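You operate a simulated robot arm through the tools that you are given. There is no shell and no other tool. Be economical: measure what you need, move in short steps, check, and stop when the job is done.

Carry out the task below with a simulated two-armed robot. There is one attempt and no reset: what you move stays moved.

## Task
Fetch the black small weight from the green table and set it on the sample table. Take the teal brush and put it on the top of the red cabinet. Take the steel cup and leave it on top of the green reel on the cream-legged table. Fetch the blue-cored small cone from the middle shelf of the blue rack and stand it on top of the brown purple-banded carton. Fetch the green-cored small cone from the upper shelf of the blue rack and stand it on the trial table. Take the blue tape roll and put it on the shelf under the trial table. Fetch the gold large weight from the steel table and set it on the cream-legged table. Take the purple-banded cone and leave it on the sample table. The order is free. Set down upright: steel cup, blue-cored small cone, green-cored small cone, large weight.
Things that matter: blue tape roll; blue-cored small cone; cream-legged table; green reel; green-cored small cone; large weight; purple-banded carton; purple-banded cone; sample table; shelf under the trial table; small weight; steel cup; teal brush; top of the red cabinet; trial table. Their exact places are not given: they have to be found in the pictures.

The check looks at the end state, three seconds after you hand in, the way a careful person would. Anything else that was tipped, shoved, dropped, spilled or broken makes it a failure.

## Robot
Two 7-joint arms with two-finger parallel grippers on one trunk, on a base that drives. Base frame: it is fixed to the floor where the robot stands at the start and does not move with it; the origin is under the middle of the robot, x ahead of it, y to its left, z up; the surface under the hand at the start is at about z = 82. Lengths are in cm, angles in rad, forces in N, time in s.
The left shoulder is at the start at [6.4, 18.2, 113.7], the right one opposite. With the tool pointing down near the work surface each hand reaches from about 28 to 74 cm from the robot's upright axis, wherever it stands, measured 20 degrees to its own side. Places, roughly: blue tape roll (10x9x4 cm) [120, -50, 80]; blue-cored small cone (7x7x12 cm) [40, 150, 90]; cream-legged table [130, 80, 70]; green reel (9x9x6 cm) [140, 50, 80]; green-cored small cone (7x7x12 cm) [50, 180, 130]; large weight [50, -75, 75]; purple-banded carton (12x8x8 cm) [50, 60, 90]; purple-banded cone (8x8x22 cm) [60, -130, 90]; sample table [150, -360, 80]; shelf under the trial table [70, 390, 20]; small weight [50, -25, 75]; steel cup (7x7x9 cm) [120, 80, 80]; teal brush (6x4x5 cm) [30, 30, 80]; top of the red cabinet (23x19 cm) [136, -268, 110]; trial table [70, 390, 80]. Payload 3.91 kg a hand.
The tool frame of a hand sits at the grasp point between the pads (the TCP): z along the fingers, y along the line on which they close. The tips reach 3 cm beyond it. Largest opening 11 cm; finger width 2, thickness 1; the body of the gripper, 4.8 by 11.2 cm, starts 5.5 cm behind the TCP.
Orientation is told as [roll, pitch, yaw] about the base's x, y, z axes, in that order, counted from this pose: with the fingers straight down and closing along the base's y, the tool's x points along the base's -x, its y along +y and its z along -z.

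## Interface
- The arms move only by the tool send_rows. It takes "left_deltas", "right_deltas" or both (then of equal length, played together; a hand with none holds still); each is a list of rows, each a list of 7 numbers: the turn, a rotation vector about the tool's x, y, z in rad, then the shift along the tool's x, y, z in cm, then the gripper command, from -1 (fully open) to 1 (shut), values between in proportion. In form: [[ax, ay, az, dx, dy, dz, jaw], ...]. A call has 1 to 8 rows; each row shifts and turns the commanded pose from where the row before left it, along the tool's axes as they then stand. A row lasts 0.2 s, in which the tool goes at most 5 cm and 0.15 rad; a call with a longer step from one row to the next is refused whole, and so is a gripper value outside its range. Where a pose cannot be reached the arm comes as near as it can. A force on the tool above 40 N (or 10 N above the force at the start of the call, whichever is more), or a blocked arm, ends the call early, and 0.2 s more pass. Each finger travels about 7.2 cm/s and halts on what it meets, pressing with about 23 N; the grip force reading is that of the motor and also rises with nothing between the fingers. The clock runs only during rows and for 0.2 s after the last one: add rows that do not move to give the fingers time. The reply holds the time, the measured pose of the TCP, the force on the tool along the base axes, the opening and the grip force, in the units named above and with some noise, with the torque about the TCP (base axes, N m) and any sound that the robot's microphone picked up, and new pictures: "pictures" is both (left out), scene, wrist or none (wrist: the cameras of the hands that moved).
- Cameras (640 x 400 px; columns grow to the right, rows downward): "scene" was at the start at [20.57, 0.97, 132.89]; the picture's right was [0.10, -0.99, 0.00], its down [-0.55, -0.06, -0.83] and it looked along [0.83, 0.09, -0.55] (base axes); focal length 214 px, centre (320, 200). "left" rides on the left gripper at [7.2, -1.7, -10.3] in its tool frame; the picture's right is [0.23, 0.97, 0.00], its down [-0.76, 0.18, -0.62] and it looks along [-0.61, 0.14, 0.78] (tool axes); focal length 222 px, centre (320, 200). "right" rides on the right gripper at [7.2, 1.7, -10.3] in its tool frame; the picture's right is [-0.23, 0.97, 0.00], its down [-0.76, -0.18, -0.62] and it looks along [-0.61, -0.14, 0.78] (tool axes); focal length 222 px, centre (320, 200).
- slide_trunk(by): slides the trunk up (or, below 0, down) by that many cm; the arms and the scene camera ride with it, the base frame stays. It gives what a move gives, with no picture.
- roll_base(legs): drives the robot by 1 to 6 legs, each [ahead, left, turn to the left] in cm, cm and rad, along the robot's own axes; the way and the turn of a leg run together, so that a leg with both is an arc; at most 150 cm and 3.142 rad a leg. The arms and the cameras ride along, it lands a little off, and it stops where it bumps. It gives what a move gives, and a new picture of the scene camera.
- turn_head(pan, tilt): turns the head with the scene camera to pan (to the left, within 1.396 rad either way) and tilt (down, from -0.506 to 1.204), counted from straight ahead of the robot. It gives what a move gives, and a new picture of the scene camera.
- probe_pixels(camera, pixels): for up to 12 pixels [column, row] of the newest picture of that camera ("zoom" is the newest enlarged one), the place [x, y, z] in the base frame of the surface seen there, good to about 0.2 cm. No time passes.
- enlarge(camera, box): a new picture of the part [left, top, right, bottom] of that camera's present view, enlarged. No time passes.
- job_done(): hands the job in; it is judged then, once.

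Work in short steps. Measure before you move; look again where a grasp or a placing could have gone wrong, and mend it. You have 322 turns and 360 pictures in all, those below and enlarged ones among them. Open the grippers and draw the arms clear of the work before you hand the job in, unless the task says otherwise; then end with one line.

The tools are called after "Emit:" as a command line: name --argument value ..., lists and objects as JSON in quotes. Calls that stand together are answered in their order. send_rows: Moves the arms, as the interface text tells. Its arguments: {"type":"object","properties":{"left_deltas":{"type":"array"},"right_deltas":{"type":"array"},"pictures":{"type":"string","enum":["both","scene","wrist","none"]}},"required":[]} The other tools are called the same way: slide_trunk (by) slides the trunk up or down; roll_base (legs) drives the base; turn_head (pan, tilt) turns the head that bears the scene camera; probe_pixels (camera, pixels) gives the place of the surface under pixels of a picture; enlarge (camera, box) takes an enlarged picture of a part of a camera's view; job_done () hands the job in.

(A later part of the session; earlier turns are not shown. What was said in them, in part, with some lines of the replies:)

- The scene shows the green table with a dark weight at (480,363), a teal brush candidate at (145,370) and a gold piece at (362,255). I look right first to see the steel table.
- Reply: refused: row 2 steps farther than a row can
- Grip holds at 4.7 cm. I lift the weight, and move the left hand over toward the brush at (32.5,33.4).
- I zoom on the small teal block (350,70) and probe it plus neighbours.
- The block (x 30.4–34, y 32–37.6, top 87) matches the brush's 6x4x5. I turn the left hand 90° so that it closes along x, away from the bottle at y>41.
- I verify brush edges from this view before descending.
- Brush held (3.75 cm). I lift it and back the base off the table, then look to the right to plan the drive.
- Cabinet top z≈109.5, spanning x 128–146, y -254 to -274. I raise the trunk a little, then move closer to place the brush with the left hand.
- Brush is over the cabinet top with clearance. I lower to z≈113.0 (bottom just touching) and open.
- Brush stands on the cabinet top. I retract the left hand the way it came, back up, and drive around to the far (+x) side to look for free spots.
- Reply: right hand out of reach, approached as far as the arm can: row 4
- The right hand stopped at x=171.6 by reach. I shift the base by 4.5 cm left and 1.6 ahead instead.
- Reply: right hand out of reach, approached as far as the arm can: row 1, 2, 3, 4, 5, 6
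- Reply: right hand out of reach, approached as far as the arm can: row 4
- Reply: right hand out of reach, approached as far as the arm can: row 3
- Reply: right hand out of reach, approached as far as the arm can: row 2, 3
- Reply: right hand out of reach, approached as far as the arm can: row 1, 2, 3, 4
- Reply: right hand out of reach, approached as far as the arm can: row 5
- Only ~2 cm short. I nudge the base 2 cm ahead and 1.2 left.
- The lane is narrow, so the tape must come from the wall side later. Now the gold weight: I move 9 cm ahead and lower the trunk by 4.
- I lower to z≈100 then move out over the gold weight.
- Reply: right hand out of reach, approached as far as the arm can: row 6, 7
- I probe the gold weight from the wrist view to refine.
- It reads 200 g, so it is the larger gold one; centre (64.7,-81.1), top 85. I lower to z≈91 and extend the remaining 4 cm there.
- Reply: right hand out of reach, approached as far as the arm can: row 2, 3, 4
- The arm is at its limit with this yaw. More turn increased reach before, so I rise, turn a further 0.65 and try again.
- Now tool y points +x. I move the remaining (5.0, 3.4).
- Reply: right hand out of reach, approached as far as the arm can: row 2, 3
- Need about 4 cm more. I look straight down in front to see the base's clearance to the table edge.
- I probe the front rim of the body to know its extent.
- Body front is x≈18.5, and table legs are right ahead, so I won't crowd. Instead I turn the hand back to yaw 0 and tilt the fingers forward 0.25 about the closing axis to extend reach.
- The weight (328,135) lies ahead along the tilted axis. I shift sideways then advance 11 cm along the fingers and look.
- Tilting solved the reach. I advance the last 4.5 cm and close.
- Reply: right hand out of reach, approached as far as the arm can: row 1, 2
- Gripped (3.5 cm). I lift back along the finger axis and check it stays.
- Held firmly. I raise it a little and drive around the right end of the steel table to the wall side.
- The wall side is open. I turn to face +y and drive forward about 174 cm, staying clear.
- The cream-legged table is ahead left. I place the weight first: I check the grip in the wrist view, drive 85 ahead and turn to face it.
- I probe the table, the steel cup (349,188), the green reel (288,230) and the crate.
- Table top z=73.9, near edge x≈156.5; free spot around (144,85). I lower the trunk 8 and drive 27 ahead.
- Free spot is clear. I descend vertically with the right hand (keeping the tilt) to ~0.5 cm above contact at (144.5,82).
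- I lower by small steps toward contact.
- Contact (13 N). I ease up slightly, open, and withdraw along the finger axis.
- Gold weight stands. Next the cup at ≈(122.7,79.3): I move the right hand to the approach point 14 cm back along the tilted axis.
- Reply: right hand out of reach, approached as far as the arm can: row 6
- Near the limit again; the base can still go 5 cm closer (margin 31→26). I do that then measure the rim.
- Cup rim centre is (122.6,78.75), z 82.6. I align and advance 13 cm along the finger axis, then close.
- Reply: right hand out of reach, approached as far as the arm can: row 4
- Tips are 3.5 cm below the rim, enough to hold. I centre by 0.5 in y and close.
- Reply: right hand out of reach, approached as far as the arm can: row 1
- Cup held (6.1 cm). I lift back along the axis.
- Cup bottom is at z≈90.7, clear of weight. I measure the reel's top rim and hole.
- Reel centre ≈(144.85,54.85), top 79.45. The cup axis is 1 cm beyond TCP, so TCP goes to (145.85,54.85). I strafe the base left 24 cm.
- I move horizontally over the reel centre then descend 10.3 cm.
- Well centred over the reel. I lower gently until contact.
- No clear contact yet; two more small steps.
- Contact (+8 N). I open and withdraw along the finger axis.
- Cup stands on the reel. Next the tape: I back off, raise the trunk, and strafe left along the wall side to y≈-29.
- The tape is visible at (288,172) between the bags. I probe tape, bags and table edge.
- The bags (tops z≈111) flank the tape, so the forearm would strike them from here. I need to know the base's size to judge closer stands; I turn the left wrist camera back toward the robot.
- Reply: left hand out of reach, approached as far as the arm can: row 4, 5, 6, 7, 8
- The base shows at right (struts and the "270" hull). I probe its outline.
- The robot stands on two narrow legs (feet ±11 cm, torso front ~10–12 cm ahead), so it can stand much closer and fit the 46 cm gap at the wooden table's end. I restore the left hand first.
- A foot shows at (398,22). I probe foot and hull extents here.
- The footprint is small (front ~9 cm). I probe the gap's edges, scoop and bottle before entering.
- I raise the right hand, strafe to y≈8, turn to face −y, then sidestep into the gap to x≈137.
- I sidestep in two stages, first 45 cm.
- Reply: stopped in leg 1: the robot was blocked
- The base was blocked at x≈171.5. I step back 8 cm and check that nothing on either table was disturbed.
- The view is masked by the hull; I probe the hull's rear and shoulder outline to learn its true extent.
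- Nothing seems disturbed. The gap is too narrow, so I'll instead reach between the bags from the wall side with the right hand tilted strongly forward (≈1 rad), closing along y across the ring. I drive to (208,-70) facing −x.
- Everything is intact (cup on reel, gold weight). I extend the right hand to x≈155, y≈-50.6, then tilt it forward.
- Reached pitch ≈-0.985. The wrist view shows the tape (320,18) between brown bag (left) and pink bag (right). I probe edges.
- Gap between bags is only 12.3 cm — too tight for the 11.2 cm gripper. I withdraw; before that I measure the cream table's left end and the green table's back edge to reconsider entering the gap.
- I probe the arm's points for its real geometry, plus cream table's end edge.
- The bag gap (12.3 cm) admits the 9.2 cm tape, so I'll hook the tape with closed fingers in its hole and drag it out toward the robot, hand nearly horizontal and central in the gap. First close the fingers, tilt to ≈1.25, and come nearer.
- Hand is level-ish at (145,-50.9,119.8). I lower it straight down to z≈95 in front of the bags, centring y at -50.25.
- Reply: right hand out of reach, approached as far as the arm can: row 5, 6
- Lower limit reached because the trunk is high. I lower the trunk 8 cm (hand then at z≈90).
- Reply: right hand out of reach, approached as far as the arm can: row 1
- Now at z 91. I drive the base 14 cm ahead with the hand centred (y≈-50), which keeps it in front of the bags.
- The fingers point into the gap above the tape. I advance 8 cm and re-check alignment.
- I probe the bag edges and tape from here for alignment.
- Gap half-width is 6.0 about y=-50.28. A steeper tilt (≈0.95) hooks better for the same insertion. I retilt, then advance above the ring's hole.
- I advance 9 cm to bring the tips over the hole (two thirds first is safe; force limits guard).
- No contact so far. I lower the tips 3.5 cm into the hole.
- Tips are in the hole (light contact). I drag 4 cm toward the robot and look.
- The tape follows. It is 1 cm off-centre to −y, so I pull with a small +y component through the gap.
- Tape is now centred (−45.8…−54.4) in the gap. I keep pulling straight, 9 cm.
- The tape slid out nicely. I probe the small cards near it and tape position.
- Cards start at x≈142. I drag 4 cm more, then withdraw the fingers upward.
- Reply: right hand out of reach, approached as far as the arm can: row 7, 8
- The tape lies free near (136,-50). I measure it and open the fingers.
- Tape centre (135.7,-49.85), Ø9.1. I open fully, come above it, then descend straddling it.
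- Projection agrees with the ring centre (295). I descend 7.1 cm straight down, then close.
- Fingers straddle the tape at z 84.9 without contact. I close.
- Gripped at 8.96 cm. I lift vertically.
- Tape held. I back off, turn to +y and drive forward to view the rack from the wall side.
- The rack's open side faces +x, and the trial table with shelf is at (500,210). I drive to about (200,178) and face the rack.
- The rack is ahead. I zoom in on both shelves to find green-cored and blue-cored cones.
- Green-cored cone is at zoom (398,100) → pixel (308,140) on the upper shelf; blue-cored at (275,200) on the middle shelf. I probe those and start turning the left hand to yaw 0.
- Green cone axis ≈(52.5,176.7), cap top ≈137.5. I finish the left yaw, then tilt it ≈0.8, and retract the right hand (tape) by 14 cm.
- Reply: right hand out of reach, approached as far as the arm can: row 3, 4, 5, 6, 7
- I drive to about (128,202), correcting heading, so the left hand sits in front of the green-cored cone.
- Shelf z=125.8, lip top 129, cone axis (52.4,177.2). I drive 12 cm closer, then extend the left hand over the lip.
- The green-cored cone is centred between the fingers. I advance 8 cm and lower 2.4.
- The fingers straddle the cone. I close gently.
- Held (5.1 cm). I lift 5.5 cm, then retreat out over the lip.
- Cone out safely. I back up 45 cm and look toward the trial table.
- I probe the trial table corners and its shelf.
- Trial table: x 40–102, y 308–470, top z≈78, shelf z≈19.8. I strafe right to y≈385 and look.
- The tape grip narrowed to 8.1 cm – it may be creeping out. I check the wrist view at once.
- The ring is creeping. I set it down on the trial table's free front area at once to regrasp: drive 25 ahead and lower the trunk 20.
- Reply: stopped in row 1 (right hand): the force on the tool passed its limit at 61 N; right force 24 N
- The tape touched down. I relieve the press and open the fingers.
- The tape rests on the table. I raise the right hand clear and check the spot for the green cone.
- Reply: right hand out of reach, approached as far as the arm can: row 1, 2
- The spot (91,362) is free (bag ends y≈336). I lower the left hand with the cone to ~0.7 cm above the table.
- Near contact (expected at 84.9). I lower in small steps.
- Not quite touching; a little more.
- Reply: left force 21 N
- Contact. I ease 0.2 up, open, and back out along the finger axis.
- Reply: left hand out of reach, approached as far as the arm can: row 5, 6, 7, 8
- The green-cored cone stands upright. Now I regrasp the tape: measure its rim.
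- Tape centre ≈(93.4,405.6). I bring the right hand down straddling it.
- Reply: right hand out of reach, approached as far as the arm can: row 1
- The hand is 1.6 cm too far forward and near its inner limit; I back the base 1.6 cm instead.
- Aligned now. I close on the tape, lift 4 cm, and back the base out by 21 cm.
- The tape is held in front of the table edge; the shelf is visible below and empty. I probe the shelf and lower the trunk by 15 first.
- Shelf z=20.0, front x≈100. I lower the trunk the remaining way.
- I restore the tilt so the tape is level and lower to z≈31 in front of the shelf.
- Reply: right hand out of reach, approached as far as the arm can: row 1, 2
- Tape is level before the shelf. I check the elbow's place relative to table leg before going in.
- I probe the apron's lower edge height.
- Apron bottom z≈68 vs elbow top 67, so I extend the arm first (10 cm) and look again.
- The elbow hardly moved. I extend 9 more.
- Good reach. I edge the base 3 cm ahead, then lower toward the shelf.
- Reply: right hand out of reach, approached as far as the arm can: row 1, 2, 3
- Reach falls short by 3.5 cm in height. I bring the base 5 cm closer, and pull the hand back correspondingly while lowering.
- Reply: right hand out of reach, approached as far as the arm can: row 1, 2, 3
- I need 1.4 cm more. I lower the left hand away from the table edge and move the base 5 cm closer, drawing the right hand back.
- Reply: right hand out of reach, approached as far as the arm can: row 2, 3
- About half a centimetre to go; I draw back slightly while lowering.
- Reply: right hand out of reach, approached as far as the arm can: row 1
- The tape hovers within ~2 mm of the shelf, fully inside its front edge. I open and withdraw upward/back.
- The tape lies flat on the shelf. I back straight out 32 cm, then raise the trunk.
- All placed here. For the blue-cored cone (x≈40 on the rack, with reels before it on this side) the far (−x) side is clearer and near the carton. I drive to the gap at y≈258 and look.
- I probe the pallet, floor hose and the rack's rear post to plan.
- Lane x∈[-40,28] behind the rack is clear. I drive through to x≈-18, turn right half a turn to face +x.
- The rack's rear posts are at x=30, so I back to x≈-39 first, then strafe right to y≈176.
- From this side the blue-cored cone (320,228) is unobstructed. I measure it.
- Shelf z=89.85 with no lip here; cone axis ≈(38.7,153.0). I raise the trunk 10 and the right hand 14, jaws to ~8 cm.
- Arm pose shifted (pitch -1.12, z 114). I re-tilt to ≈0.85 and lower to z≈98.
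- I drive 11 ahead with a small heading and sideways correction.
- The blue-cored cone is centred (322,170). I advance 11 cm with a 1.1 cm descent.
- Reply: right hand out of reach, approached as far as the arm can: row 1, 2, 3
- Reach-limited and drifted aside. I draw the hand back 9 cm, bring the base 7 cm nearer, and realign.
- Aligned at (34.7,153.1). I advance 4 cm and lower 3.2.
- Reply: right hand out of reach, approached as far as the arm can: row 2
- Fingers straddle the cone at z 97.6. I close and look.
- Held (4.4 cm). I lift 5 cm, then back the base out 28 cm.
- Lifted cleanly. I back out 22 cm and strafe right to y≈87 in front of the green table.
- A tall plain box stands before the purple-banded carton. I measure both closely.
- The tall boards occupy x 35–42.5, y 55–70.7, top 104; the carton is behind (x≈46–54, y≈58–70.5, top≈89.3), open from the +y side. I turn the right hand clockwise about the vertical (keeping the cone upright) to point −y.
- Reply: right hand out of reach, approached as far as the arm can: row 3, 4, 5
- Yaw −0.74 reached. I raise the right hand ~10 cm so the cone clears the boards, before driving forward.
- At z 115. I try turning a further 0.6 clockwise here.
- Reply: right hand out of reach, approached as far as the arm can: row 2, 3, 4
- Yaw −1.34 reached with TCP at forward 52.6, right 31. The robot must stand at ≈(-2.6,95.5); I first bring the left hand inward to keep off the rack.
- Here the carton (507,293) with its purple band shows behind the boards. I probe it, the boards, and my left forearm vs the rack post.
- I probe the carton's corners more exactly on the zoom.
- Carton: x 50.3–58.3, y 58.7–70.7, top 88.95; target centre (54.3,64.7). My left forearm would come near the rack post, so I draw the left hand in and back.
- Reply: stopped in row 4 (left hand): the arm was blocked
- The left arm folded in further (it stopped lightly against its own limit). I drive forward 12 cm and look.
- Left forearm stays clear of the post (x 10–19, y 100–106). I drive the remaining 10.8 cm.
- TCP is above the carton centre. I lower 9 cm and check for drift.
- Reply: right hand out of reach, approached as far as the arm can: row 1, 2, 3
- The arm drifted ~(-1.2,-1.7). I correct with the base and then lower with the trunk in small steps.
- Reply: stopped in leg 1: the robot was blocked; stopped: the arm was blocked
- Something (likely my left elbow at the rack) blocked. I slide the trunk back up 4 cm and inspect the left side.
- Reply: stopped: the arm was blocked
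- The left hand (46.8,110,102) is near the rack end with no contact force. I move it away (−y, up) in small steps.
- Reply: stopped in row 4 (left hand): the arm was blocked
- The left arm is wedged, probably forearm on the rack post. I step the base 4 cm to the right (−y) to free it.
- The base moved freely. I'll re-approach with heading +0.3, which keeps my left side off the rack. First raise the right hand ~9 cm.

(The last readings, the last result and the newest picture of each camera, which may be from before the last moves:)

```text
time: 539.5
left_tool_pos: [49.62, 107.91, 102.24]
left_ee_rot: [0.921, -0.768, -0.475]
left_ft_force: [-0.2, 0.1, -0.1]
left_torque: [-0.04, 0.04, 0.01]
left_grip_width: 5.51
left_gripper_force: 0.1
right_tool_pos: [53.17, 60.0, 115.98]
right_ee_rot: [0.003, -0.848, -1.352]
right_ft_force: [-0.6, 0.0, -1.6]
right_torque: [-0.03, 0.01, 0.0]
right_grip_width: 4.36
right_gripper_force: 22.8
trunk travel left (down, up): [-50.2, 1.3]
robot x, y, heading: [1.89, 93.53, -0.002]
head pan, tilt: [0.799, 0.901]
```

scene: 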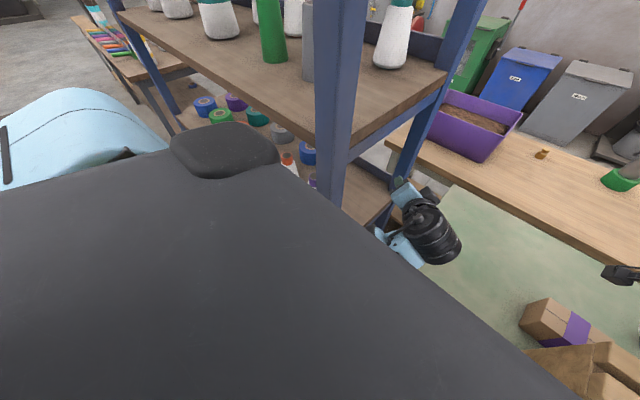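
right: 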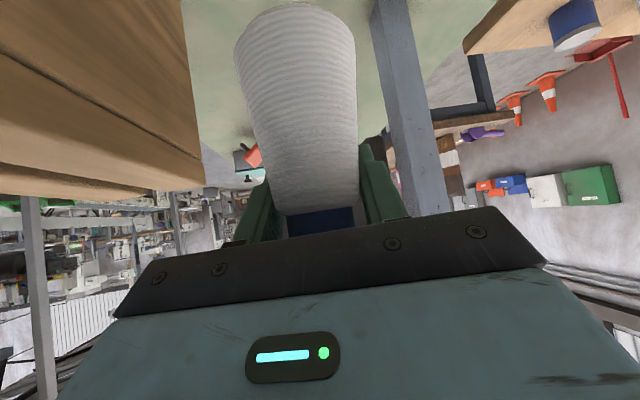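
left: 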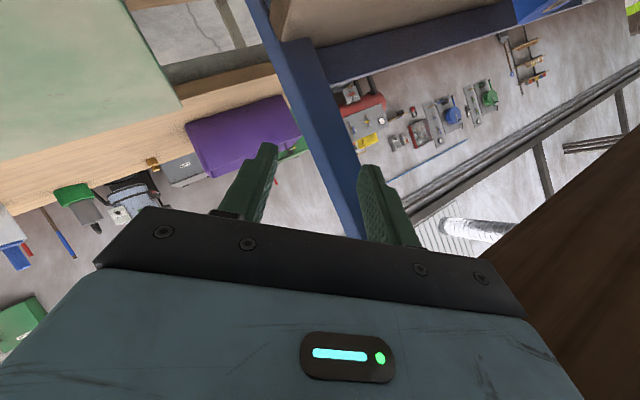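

Now I step right 6 and back 30.

Emit:
roll_base --legs '[[0, -7, 0], [-30, 0, 0]]'

Emit:
turn_head --pan 0.4 --tilt 0.7

```text
time: 542.5
left_tool_pos: [19.39, 100.97, 102.21]
left_ee_rot: [0.922, -0.768, -0.48]
left_ft_force: [-0.3, 0.5, -0.4]
left_torque: [0.02, -0.04, -0.01]
left_grip_width: 5.51
left_gripper_force: 0.0
right_tool_pos: [22.83, 53.11, 116.17]
right_ee_rot: [0.004, -0.846, -1.36]
right_ft_force: [1.3, -0.2, -1.9]
right_torque: [0.0, 0.01, 0.02]
right_grip_width: 4.37
right_gripper_force: 22.7
trunk travel left (down, up): [-50.2, 1.3]
robot x, y, heading: [-28.03, 86.65, -0.006]
head pan, tilt: [0.799, 0.901]
```

scene: 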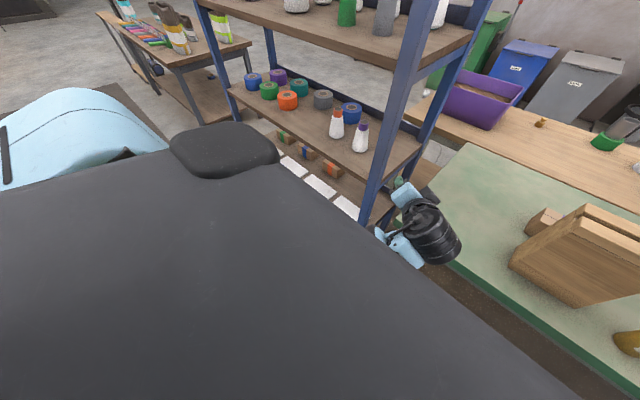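

```text
time: 543.3
left_tool_pos: [19.53, 101.18, 102.32]
left_ee_rot: [0.921, -0.768, -0.48]
left_ft_force: [0.4, 0.5, 0.2]
left_torque: [0.0, 0.0, -0.01]
left_grip_width: 5.5
left_gripper_force: 0.0
right_tool_pos: [22.79, 53.19, 115.98]
right_ee_rot: [0.001, -0.846, -1.356]
right_ft_force: [0.3, 0.3, -1.9]
right_torque: [0.02, -0.01, 0.02]
right_grip_width: 4.36
right_gripper_force: 22.7
trunk travel left (down, up): [-50.2, 1.3]
robot x, y, heading: [-28.62, 86.7, -0.01]
head pan, tilt: [0.4, 0.7]
```

scene: 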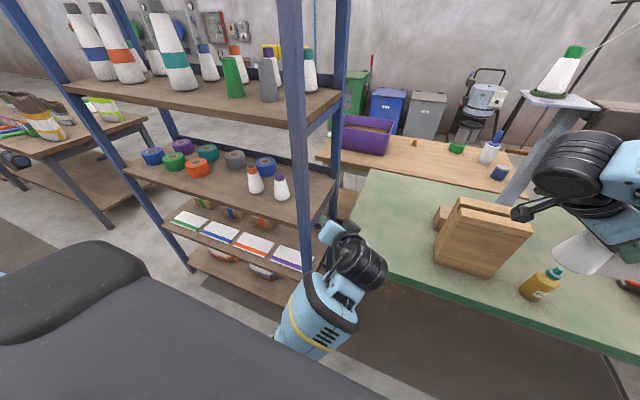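

The rack and its goods look intact. I unroll the left hand step by step.

Emit:
send_rows --left_deltas '[[0.13, 0, 0, 0, 0, 0, 0], [0.13, 0, 0, 0, 0, 0, 0], [0.13, 0, 0, 0, 0, 0, 0], [0.13, 0, 0, 0, 0, 0, 0], [0.13, 0, 0, 0, 0, 0, 0], [0.13, 0, 0, 0, 0, 0, 0], [0.13, 0, 0, 0, 0, 0, 0]]' --pictures "scene"

```text
time: 544.9
left_tool_pos: [19.62, 101.09, 102.38]
left_ee_rot: [0.006, -0.77, -0.479]
left_ft_force: [-0.5, 0.0, 0.2]
left_torque: [0.0, -0.03, -0.02]
left_grip_width: 5.49
left_gripper_force: 0.1
right_tool_pos: [22.85, 53.15, 115.92]
right_ee_rot: [0.001, -0.847, -1.356]
right_ft_force: [-0.6, -0.3, -2.2]
right_torque: [-0.03, 0.0, -0.01]
right_grip_width: 4.33
right_gripper_force: 23.1
trunk travel left (down, up): [-50.2, 1.3]
robot x, y, heading: [-28.23, 86.42, -0.006]
head pan, tilt: [0.4, 0.7]
```

scene: 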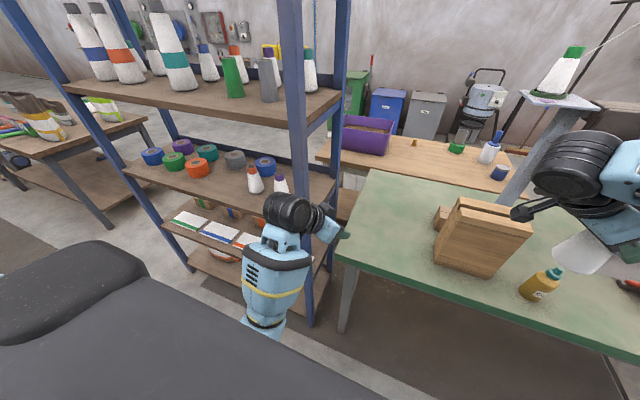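

Left hand is level again. I bring it 5 cm further inward.

Emit:
send_rows --left_deltas '[[0, 0, 0, 0.45, -3.1, -0.43, 0], [0, 0, 0, 0.45, -3.1, -0.43, 0]]' --pictures "none"

Emit:
roll_base --legs '[[0, -8, 0], [0, 0, 0.4]]'

```text
time: 545.5
left_tool_pos: [15.54, 95.88, 102.35]
left_ee_rot: [0.009, -0.768, -0.478]
left_ft_force: [-0.5, 0.3, 0.4]
left_torque: [0.01, 0.0, 0.02]
left_grip_width: 5.48
left_gripper_force: 0.0
right_tool_pos: [22.87, 53.16, 116.1]
right_ee_rot: [0.002, -0.847, -1.356]
right_ft_force: [0.2, 0.4, -2.1]
right_torque: [-0.03, 0.0, 0.02]
right_grip_width: 4.34
right_gripper_force: 22.8
trunk travel left (down, up): [-50.2, 1.3]
robot x, y, heading: [-28.4, 86.75, -0.009]
head pan, tilt: [0.4, 0.7]
```

```text
time: 548.1
left_tool_pos: [8.14, 104.62, 102.37]
left_ee_rot: [0.011, -0.768, -0.072]
left_ft_force: [0.0, 0.8, 0.6]
left_torque: [-0.02, 0.01, -0.03]
left_grip_width: 5.5
left_gripper_force: 0.2
right_tool_pos: [31.82, 68.15, 116.09]
right_ee_rot: [0.003, -0.845, -0.949]
right_ft_force: [-0.9, 0.7, -2.7]
right_torque: [-0.02, -0.05, 0.01]
right_grip_width: 4.34
right_gripper_force: 22.8
trunk travel left (down, up): [-50.2, 1.3]
robot x, y, heading: [-28.55, 78.27, 0.397]
head pan, tilt: [0.4, 0.7]
```

scene: 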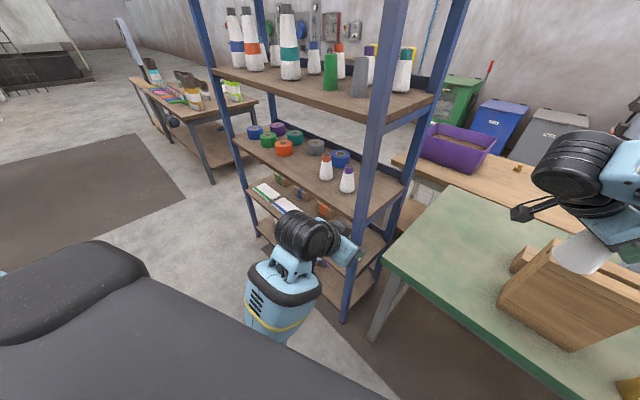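

Right TCP (31.8,68.2), total yaw −0.95. I drive by (+22.3,−3.2) in base axes.

Emit:
roll_base --legs '[[19.3, -11.6, 0]]'

Emit:
turn_head --pan -0.4 --tilt 0.75

```text
time: 549.8
left_tool_pos: [30.4, 101.4, 102.3]
left_ee_rot: [0.01, -0.769, -0.073]
left_ft_force: [0.5, 0.5, 0.2]
left_torque: [0.0, -0.01, 0.0]
left_grip_width: 5.52
left_gripper_force: 0.1
right_tool_pos: [54.07, 65.07, 116.04]
right_ee_rot: [0.003, -0.845, -0.951]
right_ft_force: [-0.8, -0.8, -2.1]
right_torque: [-0.03, -0.07, 0.0]
right_grip_width: 4.36
right_gripper_force: 23.0
trunk travel left (down, up): [-50.2, 1.3]
robot x, y, heading: [-5.94, 75.78, 0.394]
head pan, tilt: [0.4, 0.7]
```

scene: 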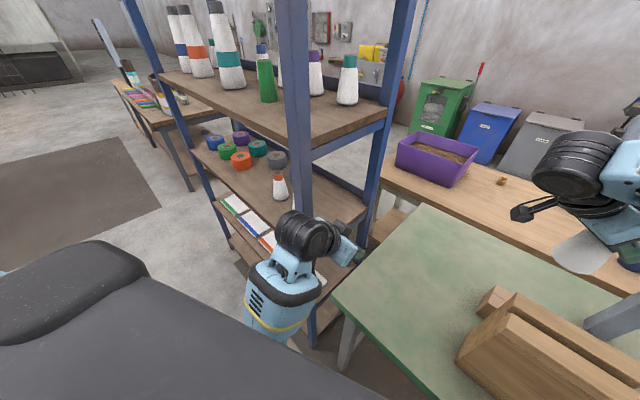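

```text
time: 551.0
left_tool_pos: [30.33, 101.36, 102.27]
left_ee_rot: [0.009, -0.768, -0.073]
left_ft_force: [-0.9, 0.1, 0.4]
left_torque: [0.03, -0.03, 0.0]
left_grip_width: 5.53
left_gripper_force: 0.1
right_tool_pos: [54.12, 64.93, 116.08]
right_ee_rot: [0.004, -0.846, -0.951]
right_ft_force: [0.8, -0.4, -1.7]
right_torque: [0.0, -0.03, 0.03]
right_grip_width: 4.34
right_gripper_force: 23.0
trunk travel left (down, up): [-50.2, 1.3]
robot x, y, heading: [-6.04, 75.58, 0.398]
head pan, tilt: [-0.4, 0.75]
```

scene: 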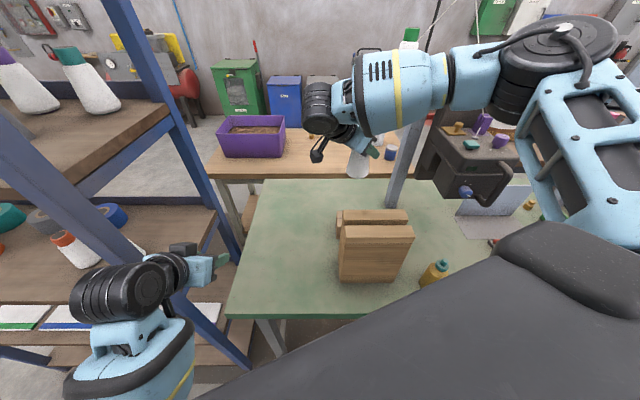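

Position is right above the carton. I lower the trunk by 6 and check both hands.

Emit:
slide_trunk --by -6

Emit:
send_rows --right_deltas '[[0, 0, 0, 1.5, 0, 1.3, 1], [0, 0, 0, 1.5, 0, 1.3, 1], [0, 0, 0, 0, 0, 0, 1]]' --pictures "both"

```text
time: 552.0
left_tool_pos: [30.39, 101.44, 96.46]
left_ee_rot: [0.012, -0.77, -0.073]
left_ft_force: [0.8, -0.1, -0.4]
left_torque: [-0.02, 0.0, 0.0]
left_grip_width: 5.49
left_gripper_force: 0.2
right_tool_pos: [53.98, 64.96, 110.05]
right_ee_rot: [0.004, -0.847, -0.953]
right_ft_force: [-0.1, -0.1, -1.9]
right_torque: [-0.06, -0.02, 0.0]
right_grip_width: 4.35
right_gripper_force: 23.3
trunk travel left (down, up): [-44.2, 7.3]
robot x, y, heading: [-5.64, 75.44, 0.396]
head pan, tilt: [-0.4, 0.75]
```

```text
time: 552.8
left_tool_pos: [30.38, 101.41, 96.24]
left_ee_rot: [0.011, -0.769, -0.073]
left_ft_force: [0.4, 0.5, -0.2]
left_torque: [0.0, -0.04, -0.03]
left_grip_width: 5.51
left_gripper_force: 0.0
right_tool_pos: [54.13, 65.05, 106.05]
right_ee_rot: [0.003, -0.846, -0.951]
right_ft_force: [-0.5, -1.2, -1.5]
right_torque: [-0.03, -0.02, 0.03]
right_grip_width: 4.36
right_gripper_force: 23.0
trunk travel left (down, up): [-44.2, 7.3]
robot x, y, heading: [-6.17, 75.33, 0.394]
head pan, tilt: [-0.4, 0.75]
```

scene: 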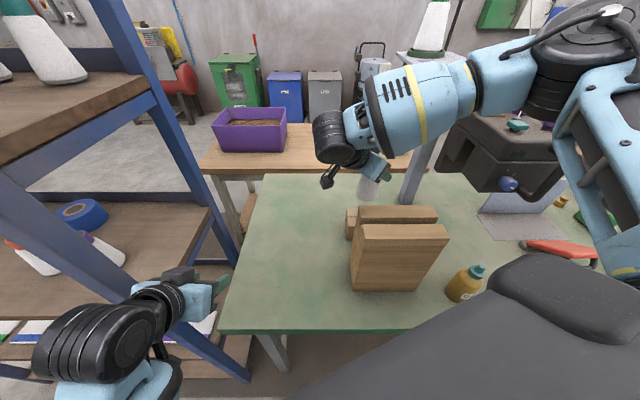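
right: 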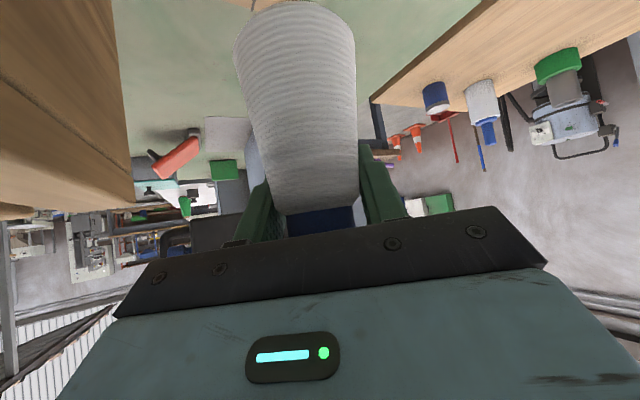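

No drift. I check clearance between the right arm and the dark toolbox near (500,160).

Emit:
probe_pixels --camera "scene" --pixels '[[500, 140], [540, 180], [480, 170], [560, 110], [480, 85], [540, 75], [600, 200], [590, 60], [440, 100], [410, 170]]'

```text
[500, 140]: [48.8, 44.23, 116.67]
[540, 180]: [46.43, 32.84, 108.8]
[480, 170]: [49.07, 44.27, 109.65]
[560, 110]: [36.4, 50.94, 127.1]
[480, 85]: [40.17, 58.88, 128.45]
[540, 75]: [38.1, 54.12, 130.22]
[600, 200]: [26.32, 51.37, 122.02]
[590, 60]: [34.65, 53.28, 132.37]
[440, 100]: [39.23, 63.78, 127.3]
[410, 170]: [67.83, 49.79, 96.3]
```

The arm clears it by ~14 cm. I lower 7.4 cm more with the arm.

Emit:
send_rows --right_deltas '[[0, 0, 0, 1.87, 0, 1.64, 1], [0, 0, 0, 1.87, 0, 1.64, 1], [0, 0, 0, 1.8, 0, 1.6, 1], [0, 0, 0, 0, 0, 0, 1]]' --pictures "both"

```text
time: 553.8
left_tool_pos: [30.33, 101.47, 96.34]
left_ee_rot: [0.01, -0.768, -0.072]
left_ft_force: [0.1, -0.1, 0.0]
left_torque: [-0.01, 0.02, 0.01]
left_grip_width: 5.51
left_gripper_force: 0.1
right_tool_pos: [53.96, 65.2, 98.69]
right_ee_rot: [0.003, -0.846, -0.951]
right_ft_force: [-0.1, 0.5, -2.3]
right_torque: [-0.02, -0.02, -0.01]
right_grip_width: 4.32
right_gripper_force: 23.1
trunk travel left (down, up): [-44.2, 7.3]
robot x, y, heading: [-6.0, 75.62, 0.395]
head pan, tilt: [-0.4, 0.75]
```

scene: 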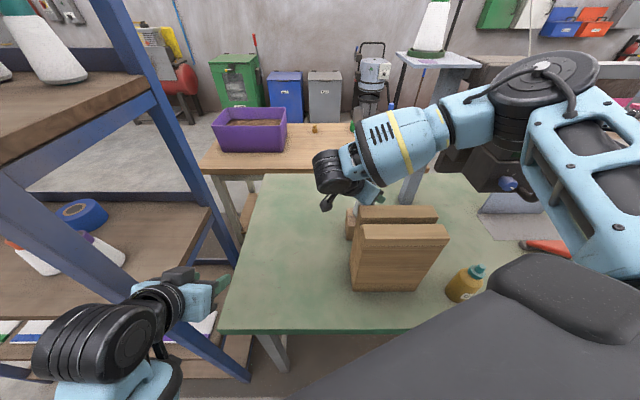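
right: 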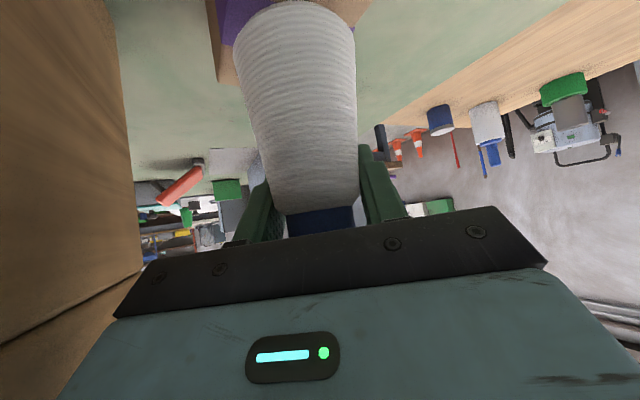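

The purple band shows beneath the cone's base. I probe the carton edges in this view to verify centring.

Emit:
probe_pixels --camera "right" --pixels '[[215, 70], [210, 20], [355, 15], [345, 30], [228, 40], [225, 15], [300, 40]]'

Emit:
enlarge --camera "right" --box '[190, 0, 400, 120]'

```text
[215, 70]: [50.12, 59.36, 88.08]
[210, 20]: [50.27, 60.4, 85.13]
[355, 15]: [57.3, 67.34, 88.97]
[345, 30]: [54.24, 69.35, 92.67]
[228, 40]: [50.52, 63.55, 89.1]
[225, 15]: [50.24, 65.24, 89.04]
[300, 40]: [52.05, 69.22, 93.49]
```

```text
3.05 times, centred on (295, 60) of right
```

zoom: 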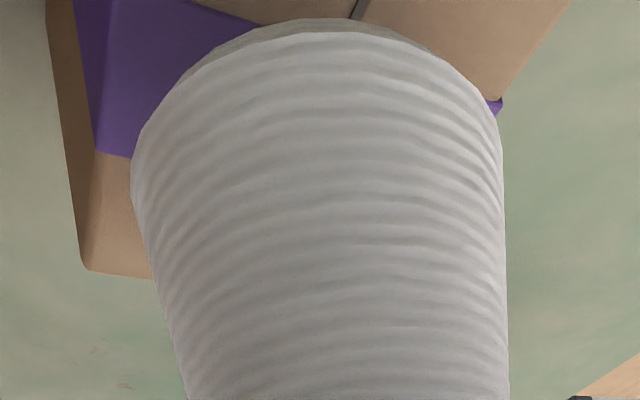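

I probe more points on the cone to verify it is upright before release.

Emit:
probe_pixels --camera "zoom" --pixels '[[330, 24], [330, 40], [320, 100], [320, 200], [320, 300], [140, 150], [500, 150], [200, 70], [450, 70], [320, 380]]'

Emit:
probe_pixels --camera "right" --pixels '[[315, 140], [318, 180], [320, 205], [322, 222], [270, 120], [356, 120]]'

```text
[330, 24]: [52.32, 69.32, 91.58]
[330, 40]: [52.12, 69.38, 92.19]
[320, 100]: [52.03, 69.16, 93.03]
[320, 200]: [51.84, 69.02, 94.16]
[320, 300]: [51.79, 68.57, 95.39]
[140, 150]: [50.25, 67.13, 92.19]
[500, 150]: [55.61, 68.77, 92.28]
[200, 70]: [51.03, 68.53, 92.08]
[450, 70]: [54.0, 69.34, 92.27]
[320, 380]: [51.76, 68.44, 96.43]
```

```text
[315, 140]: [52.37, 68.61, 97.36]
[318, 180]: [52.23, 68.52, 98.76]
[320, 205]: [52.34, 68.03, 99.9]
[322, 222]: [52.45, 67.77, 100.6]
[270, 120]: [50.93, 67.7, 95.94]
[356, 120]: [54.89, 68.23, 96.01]
```

The cone slid ~1.6 cm toward the palm and leans ~4°; its base centre is ≈(53.4,66.0), bottom ≈91.5. I correct: untilt 0.06, shift 1.4 cm forward along the hand direction, and lower 1.9.

Emit:
send_rows --right_deltas '[[0, 0.06, 0, 0, 0, 0, 1], [0, 0, 0, -0.93, 0, 1.05, 1], [0, 0, 0, 0.7, 0, 0.62, 1], [0, 0, 0, 0.7, 0, 0.62, 1], [0, 0, 0, 0, 0, 0, 1]]' --pictures "both"

Emit:
probe_pixels --camera "right" --pixels '[[298, 12], [300, 40], [300, 100], [320, 205], [322, 222], [240, 50], [350, 50], [225, 40], [215, 70]]'

```text
time: 555.0
left_tool_pos: [30.32, 101.32, 96.39]
left_ee_rot: [0.008, -0.769, -0.072]
left_ft_force: [-0.1, -0.3, 0.4]
left_torque: [0.0, 0.02, 0.01]
left_grip_width: 5.51
left_gripper_force: 0.0
right_tool_pos: [54.75, 64.1, 96.77]
right_ee_rot: [0.004, -0.786, -0.951]
right_ft_force: [0.0, -0.6, -2.1]
right_torque: [0.0, -0.05, 0.02]
right_grip_width: 4.34
right_gripper_force: 23.2
trunk travel left (down, up): [-44.2, 7.3]
robot x, y, heading: [-6.28, 75.73, 0.397]
head pan, tilt: [-0.4, 0.75]
```

scene: 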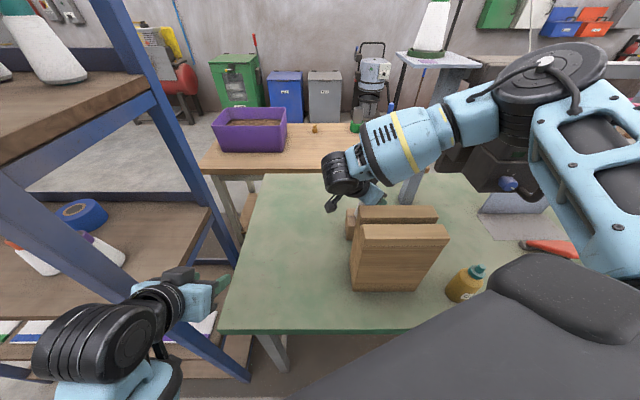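
right: 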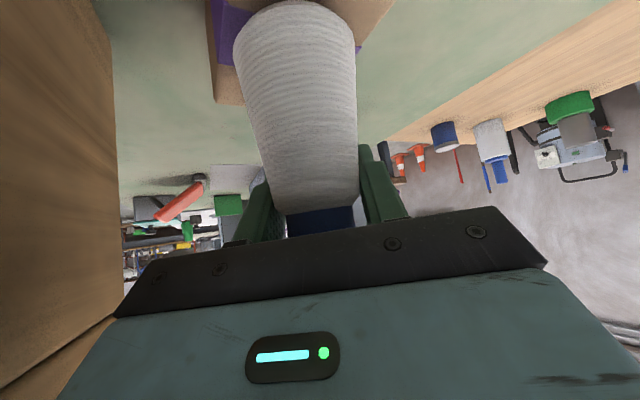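

```text
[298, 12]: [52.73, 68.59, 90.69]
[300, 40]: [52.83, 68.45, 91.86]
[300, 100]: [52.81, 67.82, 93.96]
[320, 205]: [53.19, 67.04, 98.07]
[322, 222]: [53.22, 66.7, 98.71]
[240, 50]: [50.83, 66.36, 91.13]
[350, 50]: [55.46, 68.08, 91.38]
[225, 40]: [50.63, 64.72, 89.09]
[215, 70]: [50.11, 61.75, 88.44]
```

Now nearly upright; base centre ≈(54,65.3), bottom ≈90.3. I lower in small steps to contact at 88.95.

Emit:
send_rows --right_deltas '[[0, 0, 0, 0.35, 0, 0.35, 1], [0, 0, 0, 0.28, 0, 0.28, 1], [0, 0, 0, 0.14, 0, 0.14, 1], [0, 0, 0, 0, 0, 0, 1]]' --pictures "none"

```text
time: 556.0
left_tool_pos: [30.13, 101.49, 96.45]
left_ee_rot: [0.01, -0.772, -0.074]
left_ft_force: [-0.3, 0.4, 1.0]
left_torque: [0.0, 0.02, 0.02]
left_grip_width: 5.49
left_gripper_force: 0.0
right_tool_pos: [54.82, 64.22, 96.09]
right_ee_rot: [0.017, -0.79, -0.958]
right_ft_force: [1.4, 5.4, 37.5]
right_torque: [0.52, 0.33, -0.16]
right_grip_width: 4.43
right_gripper_force: 23.0
trunk travel left (down, up): [-44.2, 7.3]
robot x, y, heading: [-5.92, 75.37, 0.396]
head pan, tilt: [-0.4, 0.75]
```

Firm contact (37 N). I ease up 0.35 cm and check the wrist view before release.

Emit:
send_rows --right_deltas '[[0, 0, 0, -0.25, 0, -0.25, 1], [0, 0, 0, 0, 0, 0, 1]]' --pictures "wrist"

Emit:
probe_pixels --camera "right" --pixels '[[298, 15], [300, 40], [300, 100], [320, 205], [322, 222], [240, 50], [350, 50], [222, 40], [215, 85]]'

```text
time: 556.6
left_tool_pos: [30.24, 101.48, 96.28]
left_ee_rot: [0.009, -0.768, -0.07]
left_ft_force: [-0.8, 0.3, -0.2]
left_torque: [-0.04, -0.01, 0.04]
left_grip_width: 5.48
left_gripper_force: 0.1
right_tool_pos: [54.54, 64.1, 96.12]
right_ee_rot: [0.006, -0.788, -0.95]
right_ft_force: [5.6, 8.1, 22.3]
right_torque: [0.5, -0.15, -0.09]
right_grip_width: 4.4
right_gripper_force: 22.8
trunk travel left (down, up): [-44.2, 7.3]
robot x, y, heading: [-6.28, 75.33, 0.399]
head pan, tilt: [-0.4, 0.75]
```

right: 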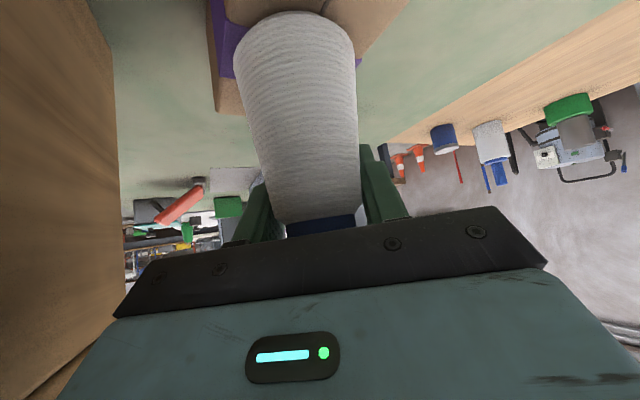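

```text
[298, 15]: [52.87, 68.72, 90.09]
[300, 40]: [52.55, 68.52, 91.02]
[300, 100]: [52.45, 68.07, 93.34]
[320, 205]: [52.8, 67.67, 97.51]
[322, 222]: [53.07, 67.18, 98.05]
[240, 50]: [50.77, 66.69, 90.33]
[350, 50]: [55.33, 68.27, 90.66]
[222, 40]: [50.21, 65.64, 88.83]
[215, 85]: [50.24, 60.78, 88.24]
```

The cone leans ~0.1 rad again by the press. I relieve more and correct by 0.08, then re-check.

Emit:
send_rows --right_deltas '[[0, 0, 0, -0.3, 0, -0.3, 1], [0, 0.08, 0, 0, 0, 0, 1], [0, 0, 0, 0, 0, 0, 1]]' --pictures "wrist"

Emit:
probe_pixels --camera "right" --pixels '[[298, 15], [300, 40], [300, 100], [320, 205], [322, 222], [240, 50], [350, 50]]'

```text
time: 557.4
left_tool_pos: [30.31, 101.35, 96.26]
left_ee_rot: [0.01, -0.767, -0.074]
left_ft_force: [-0.3, -0.2, -0.4]
left_torque: [-0.02, 0.0, 0.07]
left_grip_width: 5.48
left_gripper_force: 0.0
right_tool_pos: [54.72, 63.93, 96.3]
right_ee_rot: [-0.004, -0.706, -0.946]
right_ft_force: [0.0, 0.3, -1.6]
right_torque: [-0.03, -0.03, -0.01]
right_grip_width: 4.42
right_gripper_force: 23.6
trunk travel left (down, up): [-44.2, 7.3]
robot x, y, heading: [-6.06, 75.76, 0.395]
head pan, tilt: [-0.4, 0.75]
```

right: 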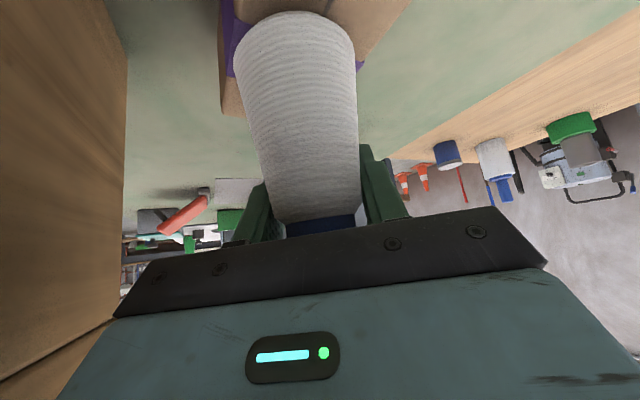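

```text
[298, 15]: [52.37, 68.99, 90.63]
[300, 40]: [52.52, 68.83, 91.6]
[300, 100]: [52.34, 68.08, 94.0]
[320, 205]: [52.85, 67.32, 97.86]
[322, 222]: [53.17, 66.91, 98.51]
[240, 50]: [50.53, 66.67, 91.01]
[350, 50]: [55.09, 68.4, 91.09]
```

Upright again, just clear. I shift 0.8 forward and lower gently by 0.3.

Emit:
send_rows --right_deltas '[[0, 0, 0, -0.61, 0, 0.52, 1], [0, 0, 0, 0.1, 0, 0.11, 1], [0, 0, 0, 0.1, 0, 0.11, 1], [0, 0, 0, 0, 0, 0, 1]]' --pictures "none"

```text
time: 558.4
left_tool_pos: [30.29, 101.26, 96.28]
left_ee_rot: [0.011, -0.767, -0.073]
left_ft_force: [-0.5, 0.8, -0.4]
left_torque: [0.0, 0.0, -0.02]
left_grip_width: 5.46
left_gripper_force: 0.1
right_tool_pos: [55.29, 63.44, 96.17]
right_ee_rot: [0.004, -0.708, -0.952]
right_ft_force: [-0.2, 0.4, 3.3]
right_torque: [-0.04, 0.07, 0.02]
right_grip_width: 4.37
right_gripper_force: 22.8
trunk travel left (down, up): [-44.2, 7.3]
robot x, y, heading: [-5.87, 75.96, 0.392]
head pan, tilt: [-0.4, 0.75]
```

Light contact. I open and withdraw along the finger axis.

Emit:
send_rows --right_deltas '[[0, 0, 0, 0, 0, 0, 0.5], [0, 0, 0, 0, 0, 0, 0.0], [0, 0, 0, 0, 0, 0, -0.35], [0, 0, 0, 0, 0, 0, -0.35], [0, 0, 0, 0, 0, -2, -0.35], [0, 0, 0, 0, 0, -4, -0.35], [0, 0, 0, 0, 0, -4, -0.35]]' --pictures "both"

```text
time: 560.0
left_tool_pos: [30.33, 101.37, 96.2]
left_ee_rot: [0.009, -0.769, -0.075]
left_ft_force: [-0.3, 0.5, 1.0]
left_torque: [0.01, -0.02, 0.0]
left_grip_width: 5.48
left_gripper_force: 0.0
right_tool_pos: [51.49, 68.56, 103.84]
right_ee_rot: [0.001, -0.707, -0.949]
right_ft_force: [-0.1, -0.7, -0.4]
right_torque: [0.02, 0.02, -0.02]
right_grip_width: 7.4
right_gripper_force: 0.1
trunk travel left (down, up): [-44.2, 7.3]
robot x, y, heading: [-5.98, 75.64, 0.401]
head pan, tilt: [-0.4, 0.75]
```

scene: 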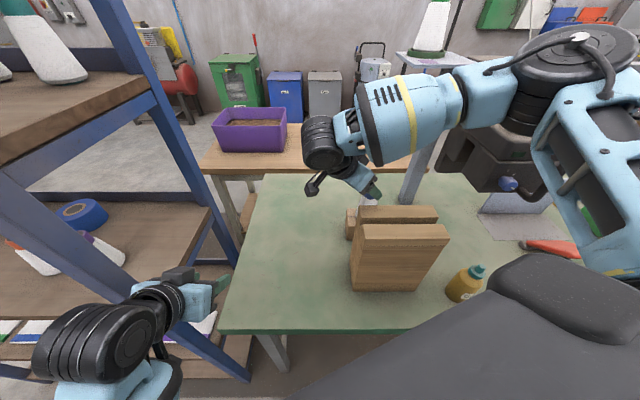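
right: 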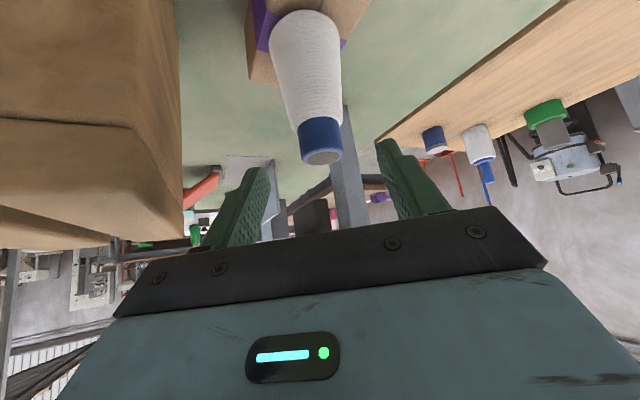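

The blue-cored cone stands on the carton. I raise the hand 9 cm and back the base away.

Emit:
send_rows --right_deltas '[[0, 0, 0, -2, 0, -2.3, -0.35], [0, 0, 0, -2, 0, -2.3, -0.35], [0, 0, 0, -2, 0, -2.3, -0.35]]' --pictures "none"

Emit:
roll_base --legs '[[-35, 0, 0]]'

Emit:
turn_head --pan -0.2 --tilt 0.5

```text
time: 560.8
left_tool_pos: [30.41, 101.45, 96.36]
left_ee_rot: [0.009, -0.767, -0.074]
left_ft_force: [0.0, -0.9, -0.1]
left_torque: [0.0, 0.02, -0.01]
left_grip_width: 5.48
left_gripper_force: 0.1
right_tool_pos: [51.69, 68.66, 113.04]
right_ee_rot: [0.002, -0.707, -0.949]
right_ft_force: [-0.4, 0.2, -0.1]
right_torque: [0.0, 0.02, -0.03]
right_grip_width: 7.44
right_gripper_force: 0.1
trunk travel left (down, up): [-44.2, 7.3]
robot x, y, heading: [-6.24, 75.43, 0.401]
head pan, tilt: [-0.4, 0.75]
```

```text
time: 563.0
left_tool_pos: [-1.92, 87.8, 96.4]
left_ee_rot: [0.009, -0.768, -0.079]
left_ft_force: [-0.4, 0.3, 1.3]
left_torque: [-0.01, 0.0, -0.01]
left_grip_width: 5.52
left_gripper_force: 0.1
right_tool_pos: [19.09, 54.79, 113.06]
right_ee_rot: [0.002, -0.707, -0.957]
right_ft_force: [-0.3, 0.6, 0.0]
right_torque: [0.0, 0.03, 0.02]
right_grip_width: 7.45
right_gripper_force: 0.2
trunk travel left (down, up): [-44.2, 7.3]
robot x, y, heading: [-38.27, 62.25, 0.39]
head pan, tilt: [-0.4, 0.75]
```

scene: 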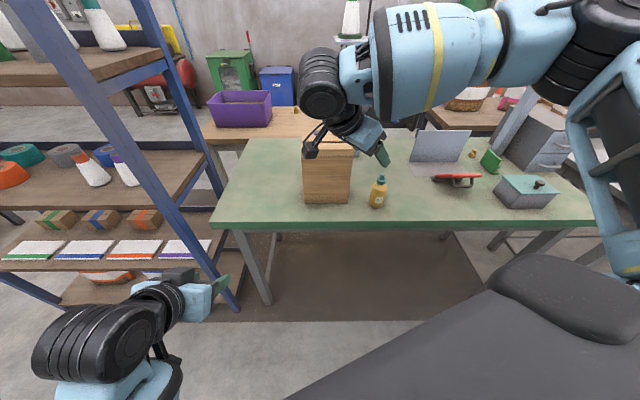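

```text
time: 563.8
left_tool_pos: [-1.96, 87.65, 96.31]
left_ee_rot: [0.01, -0.77, -0.081]
left_ft_force: [-0.1, 0.5, -0.2]
left_torque: [-0.01, -0.01, 0.01]
left_grip_width: 5.51
left_gripper_force: 0.0
right_tool_pos: [19.09, 54.79, 113.09]
right_ee_rot: [0.002, -0.707, -0.956]
right_ft_force: [0.8, 0.2, 0.0]
right_torque: [-0.02, 0.0, 0.01]
right_grip_width: 7.44
right_gripper_force: 0.0
trunk travel left (down, up): [-44.2, 7.3]
robot x, y, heading: [-38.33, 61.79, 0.391]
head pan, tilt: [-0.201, 0.499]
```

scene: 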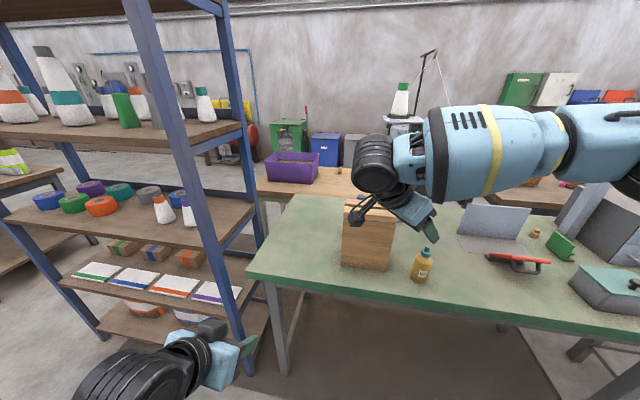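

I move left to verify the cone on the carton and that the rack hasn't shifted.

Emit:
roll_base --legs '[[0, 28, -0.39]]'

Emit:
turn_head --pan -0.2 --tilt 0.45

```text
time: 566.8
left_tool_pos: [-0.26, 98.71, 96.36]
left_ee_rot: [0.011, -0.768, -0.472]
left_ft_force: [0.0, 0.9, -0.3]
left_torque: [-0.03, 0.01, 0.01]
left_grip_width: 5.49
left_gripper_force: 0.1
right_tool_pos: [6.65, 60.26, 113.11]
right_ee_rot: [0.002, -0.705, -1.349]
right_ft_force: [-0.3, -0.1, 0.0]
right_torque: [0.01, 0.01, -0.03]
right_grip_width: 7.43
right_gripper_force: 0.0
trunk travel left (down, up): [-44.2, 7.3]
robot x, y, heading: [-43.93, 89.09, 0.001]
head pan, tilt: [-0.201, 0.499]
```

scene: 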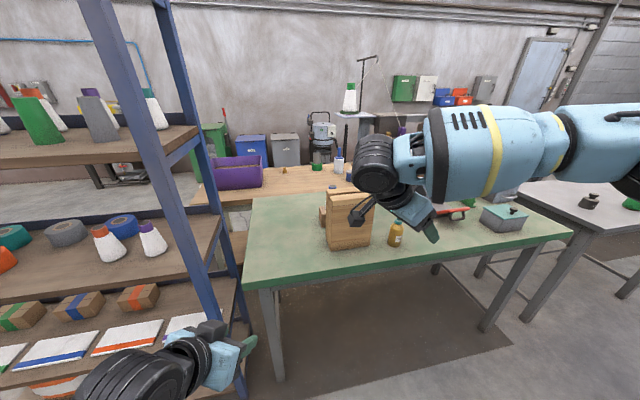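

```text
time: 567.5
left_tool_pos: [-0.32, 98.71, 96.34]
left_ee_rot: [0.011, -0.768, -0.472]
left_ft_force: [-0.2, 0.9, 0.8]
left_torque: [-0.01, -0.02, 0.03]
left_grip_width: 5.51
left_gripper_force: 0.0
right_tool_pos: [6.64, 60.27, 113.14]
right_ee_rot: [0.005, -0.706, -1.349]
right_ft_force: [0.6, -0.5, -0.3]
right_torque: [0.01, -0.01, -0.01]
right_grip_width: 7.46
right_gripper_force: 0.1
trunk travel left (down, up): [-44.2, 7.3]
robot x, y, heading: [-44.07, 89.01, -0.006]
head pan, tilt: [-0.201, 0.45]
```

scene: 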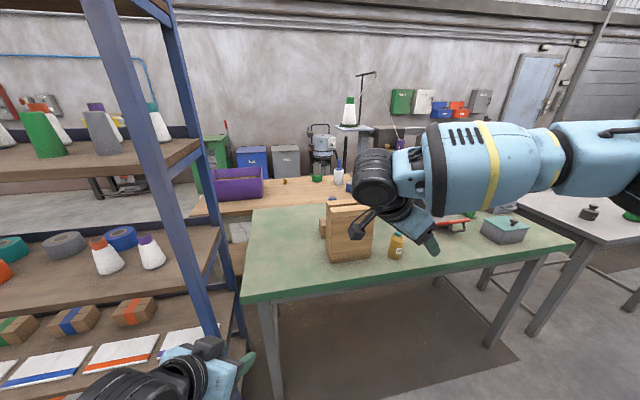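

I zoom on the boards' top for the blue cap and probe the rack post.

Emit:
enlarge --camera "scene" --box '[280, 170, 400, 270]'

Emit:
probe_pixels --camera "scene" --pixels '[[150, 150], [185, 260], [120, 262], [105, 245], [150, 245], [190, 100], [333, 198], [100, 170]]'

```text
4.00 times, centred on (340, 220) of scene
```

zoom: 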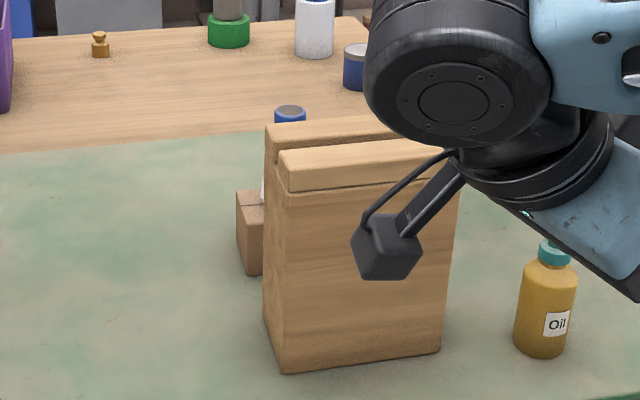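

```text
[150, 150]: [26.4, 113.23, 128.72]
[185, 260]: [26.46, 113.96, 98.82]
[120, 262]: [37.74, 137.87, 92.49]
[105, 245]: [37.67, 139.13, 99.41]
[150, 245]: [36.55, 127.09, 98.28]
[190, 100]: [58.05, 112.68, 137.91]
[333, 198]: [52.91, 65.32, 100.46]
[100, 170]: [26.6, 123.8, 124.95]
```

The blue-cored cone stands upright on the carton. I check the rack's other rear post for any rotation.

Emit:
turn_head --pan 0.7 --tilt 0.35

```text
time: 568.7
left_tool_pos: [-0.31, 98.72, 96.31]
left_ee_rot: [0.012, -0.768, -0.474]
left_ft_force: [0.3, 0.3, -0.1]
left_torque: [-0.01, 0.02, 0.01]
left_grip_width: 5.51
left_gripper_force: 0.1
right_tool_pos: [6.6, 60.22, 113.06]
right_ee_rot: [0.002, -0.706, -1.35]
right_ft_force: [0.5, 0.2, 1.2]
right_torque: [-0.02, 0.0, -0.01]
right_grip_width: 7.42
right_gripper_force: 0.2
trunk travel left (down, up): [-44.2, 7.3]
robot x, y, heading: [-43.73, 88.71, 0.001]
head pan, tilt: [0.7, 0.351]
```

scene: 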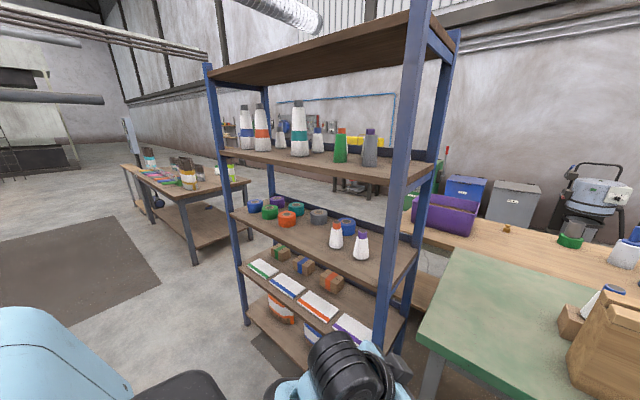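

At the right edge the cone on the carton appears at (605,300); I zoom to check its attitude and probe the rack posts.

Emit:
enlarge --camera "scene" --box '[540, 260, 640, 360]'

Emit:
probe_pixels --camera "scene" --pixels '[[216, 140], [228, 210], [240, 270], [400, 150], [385, 290], [600, 297], [617, 290], [612, 288]]'

```text
4.00 times, centred on (590, 310) of scene
```

zoom: 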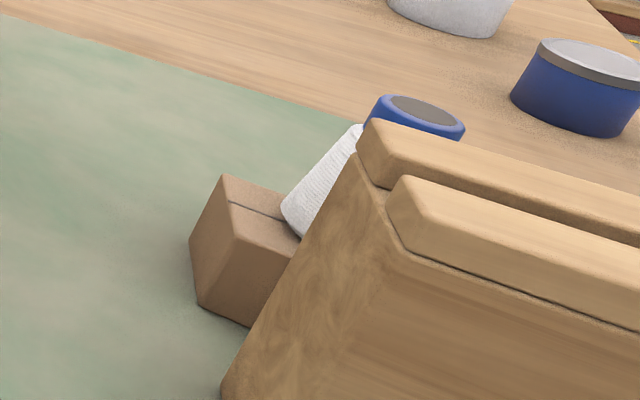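

```text
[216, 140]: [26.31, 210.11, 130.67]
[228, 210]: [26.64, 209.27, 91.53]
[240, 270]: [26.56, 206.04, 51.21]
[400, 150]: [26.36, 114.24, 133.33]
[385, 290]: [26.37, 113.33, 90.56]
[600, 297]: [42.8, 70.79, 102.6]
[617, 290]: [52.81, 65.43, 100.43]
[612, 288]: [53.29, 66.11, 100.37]
```

The rack is square (both rear posts x≈26.4) and the cone is upright. I open both grippers fully away from everything, then hand in.

Emit:
send_rows --left_deltas '[[0, 0, 0, 0, 0, 0, -0.5], [0, 0, 0, 0, 0, 0, -1], [0, 0, 0, 0, 0, 0, -1]]' --right_deltas '[[0, 0, 0, 0, 0, 0, -0.8], [0, 0, 0, 0, 0, 0, -1], [0, 0, 0, 0, 0, 0, -1]]' --pictures "none"

Emit:
job_done

```text
time: 569.5
left_tool_pos: [-0.28, 98.83, 96.33]
left_ee_rot: [0.008, -0.769, -0.473]
left_ft_force: [0.3, -0.4, 0.0]
left_torque: [-0.01, 0.01, 0.0]
left_grip_width: 11.0
left_gripper_force: 0.1
right_tool_pos: [6.63, 60.28, 113.14]
right_ee_rot: [0.001, -0.706, -1.349]
right_ft_force: [-0.2, 0.0, 0.6]
right_torque: [0.0, -0.01, 0.03]
right_grip_width: 11.02
right_gripper_force: 0.1
trunk travel left (down, up): [-44.2, 7.3]
robot x, y, heading: [-44.03, 89.47, -0.004]
head pan, tilt: [0.7, 0.351]
```

```text
The job is handed in.
```

All eight objects are in their places, each seen there in the camera after release; both grippers are open and clear, and the job is handed in.
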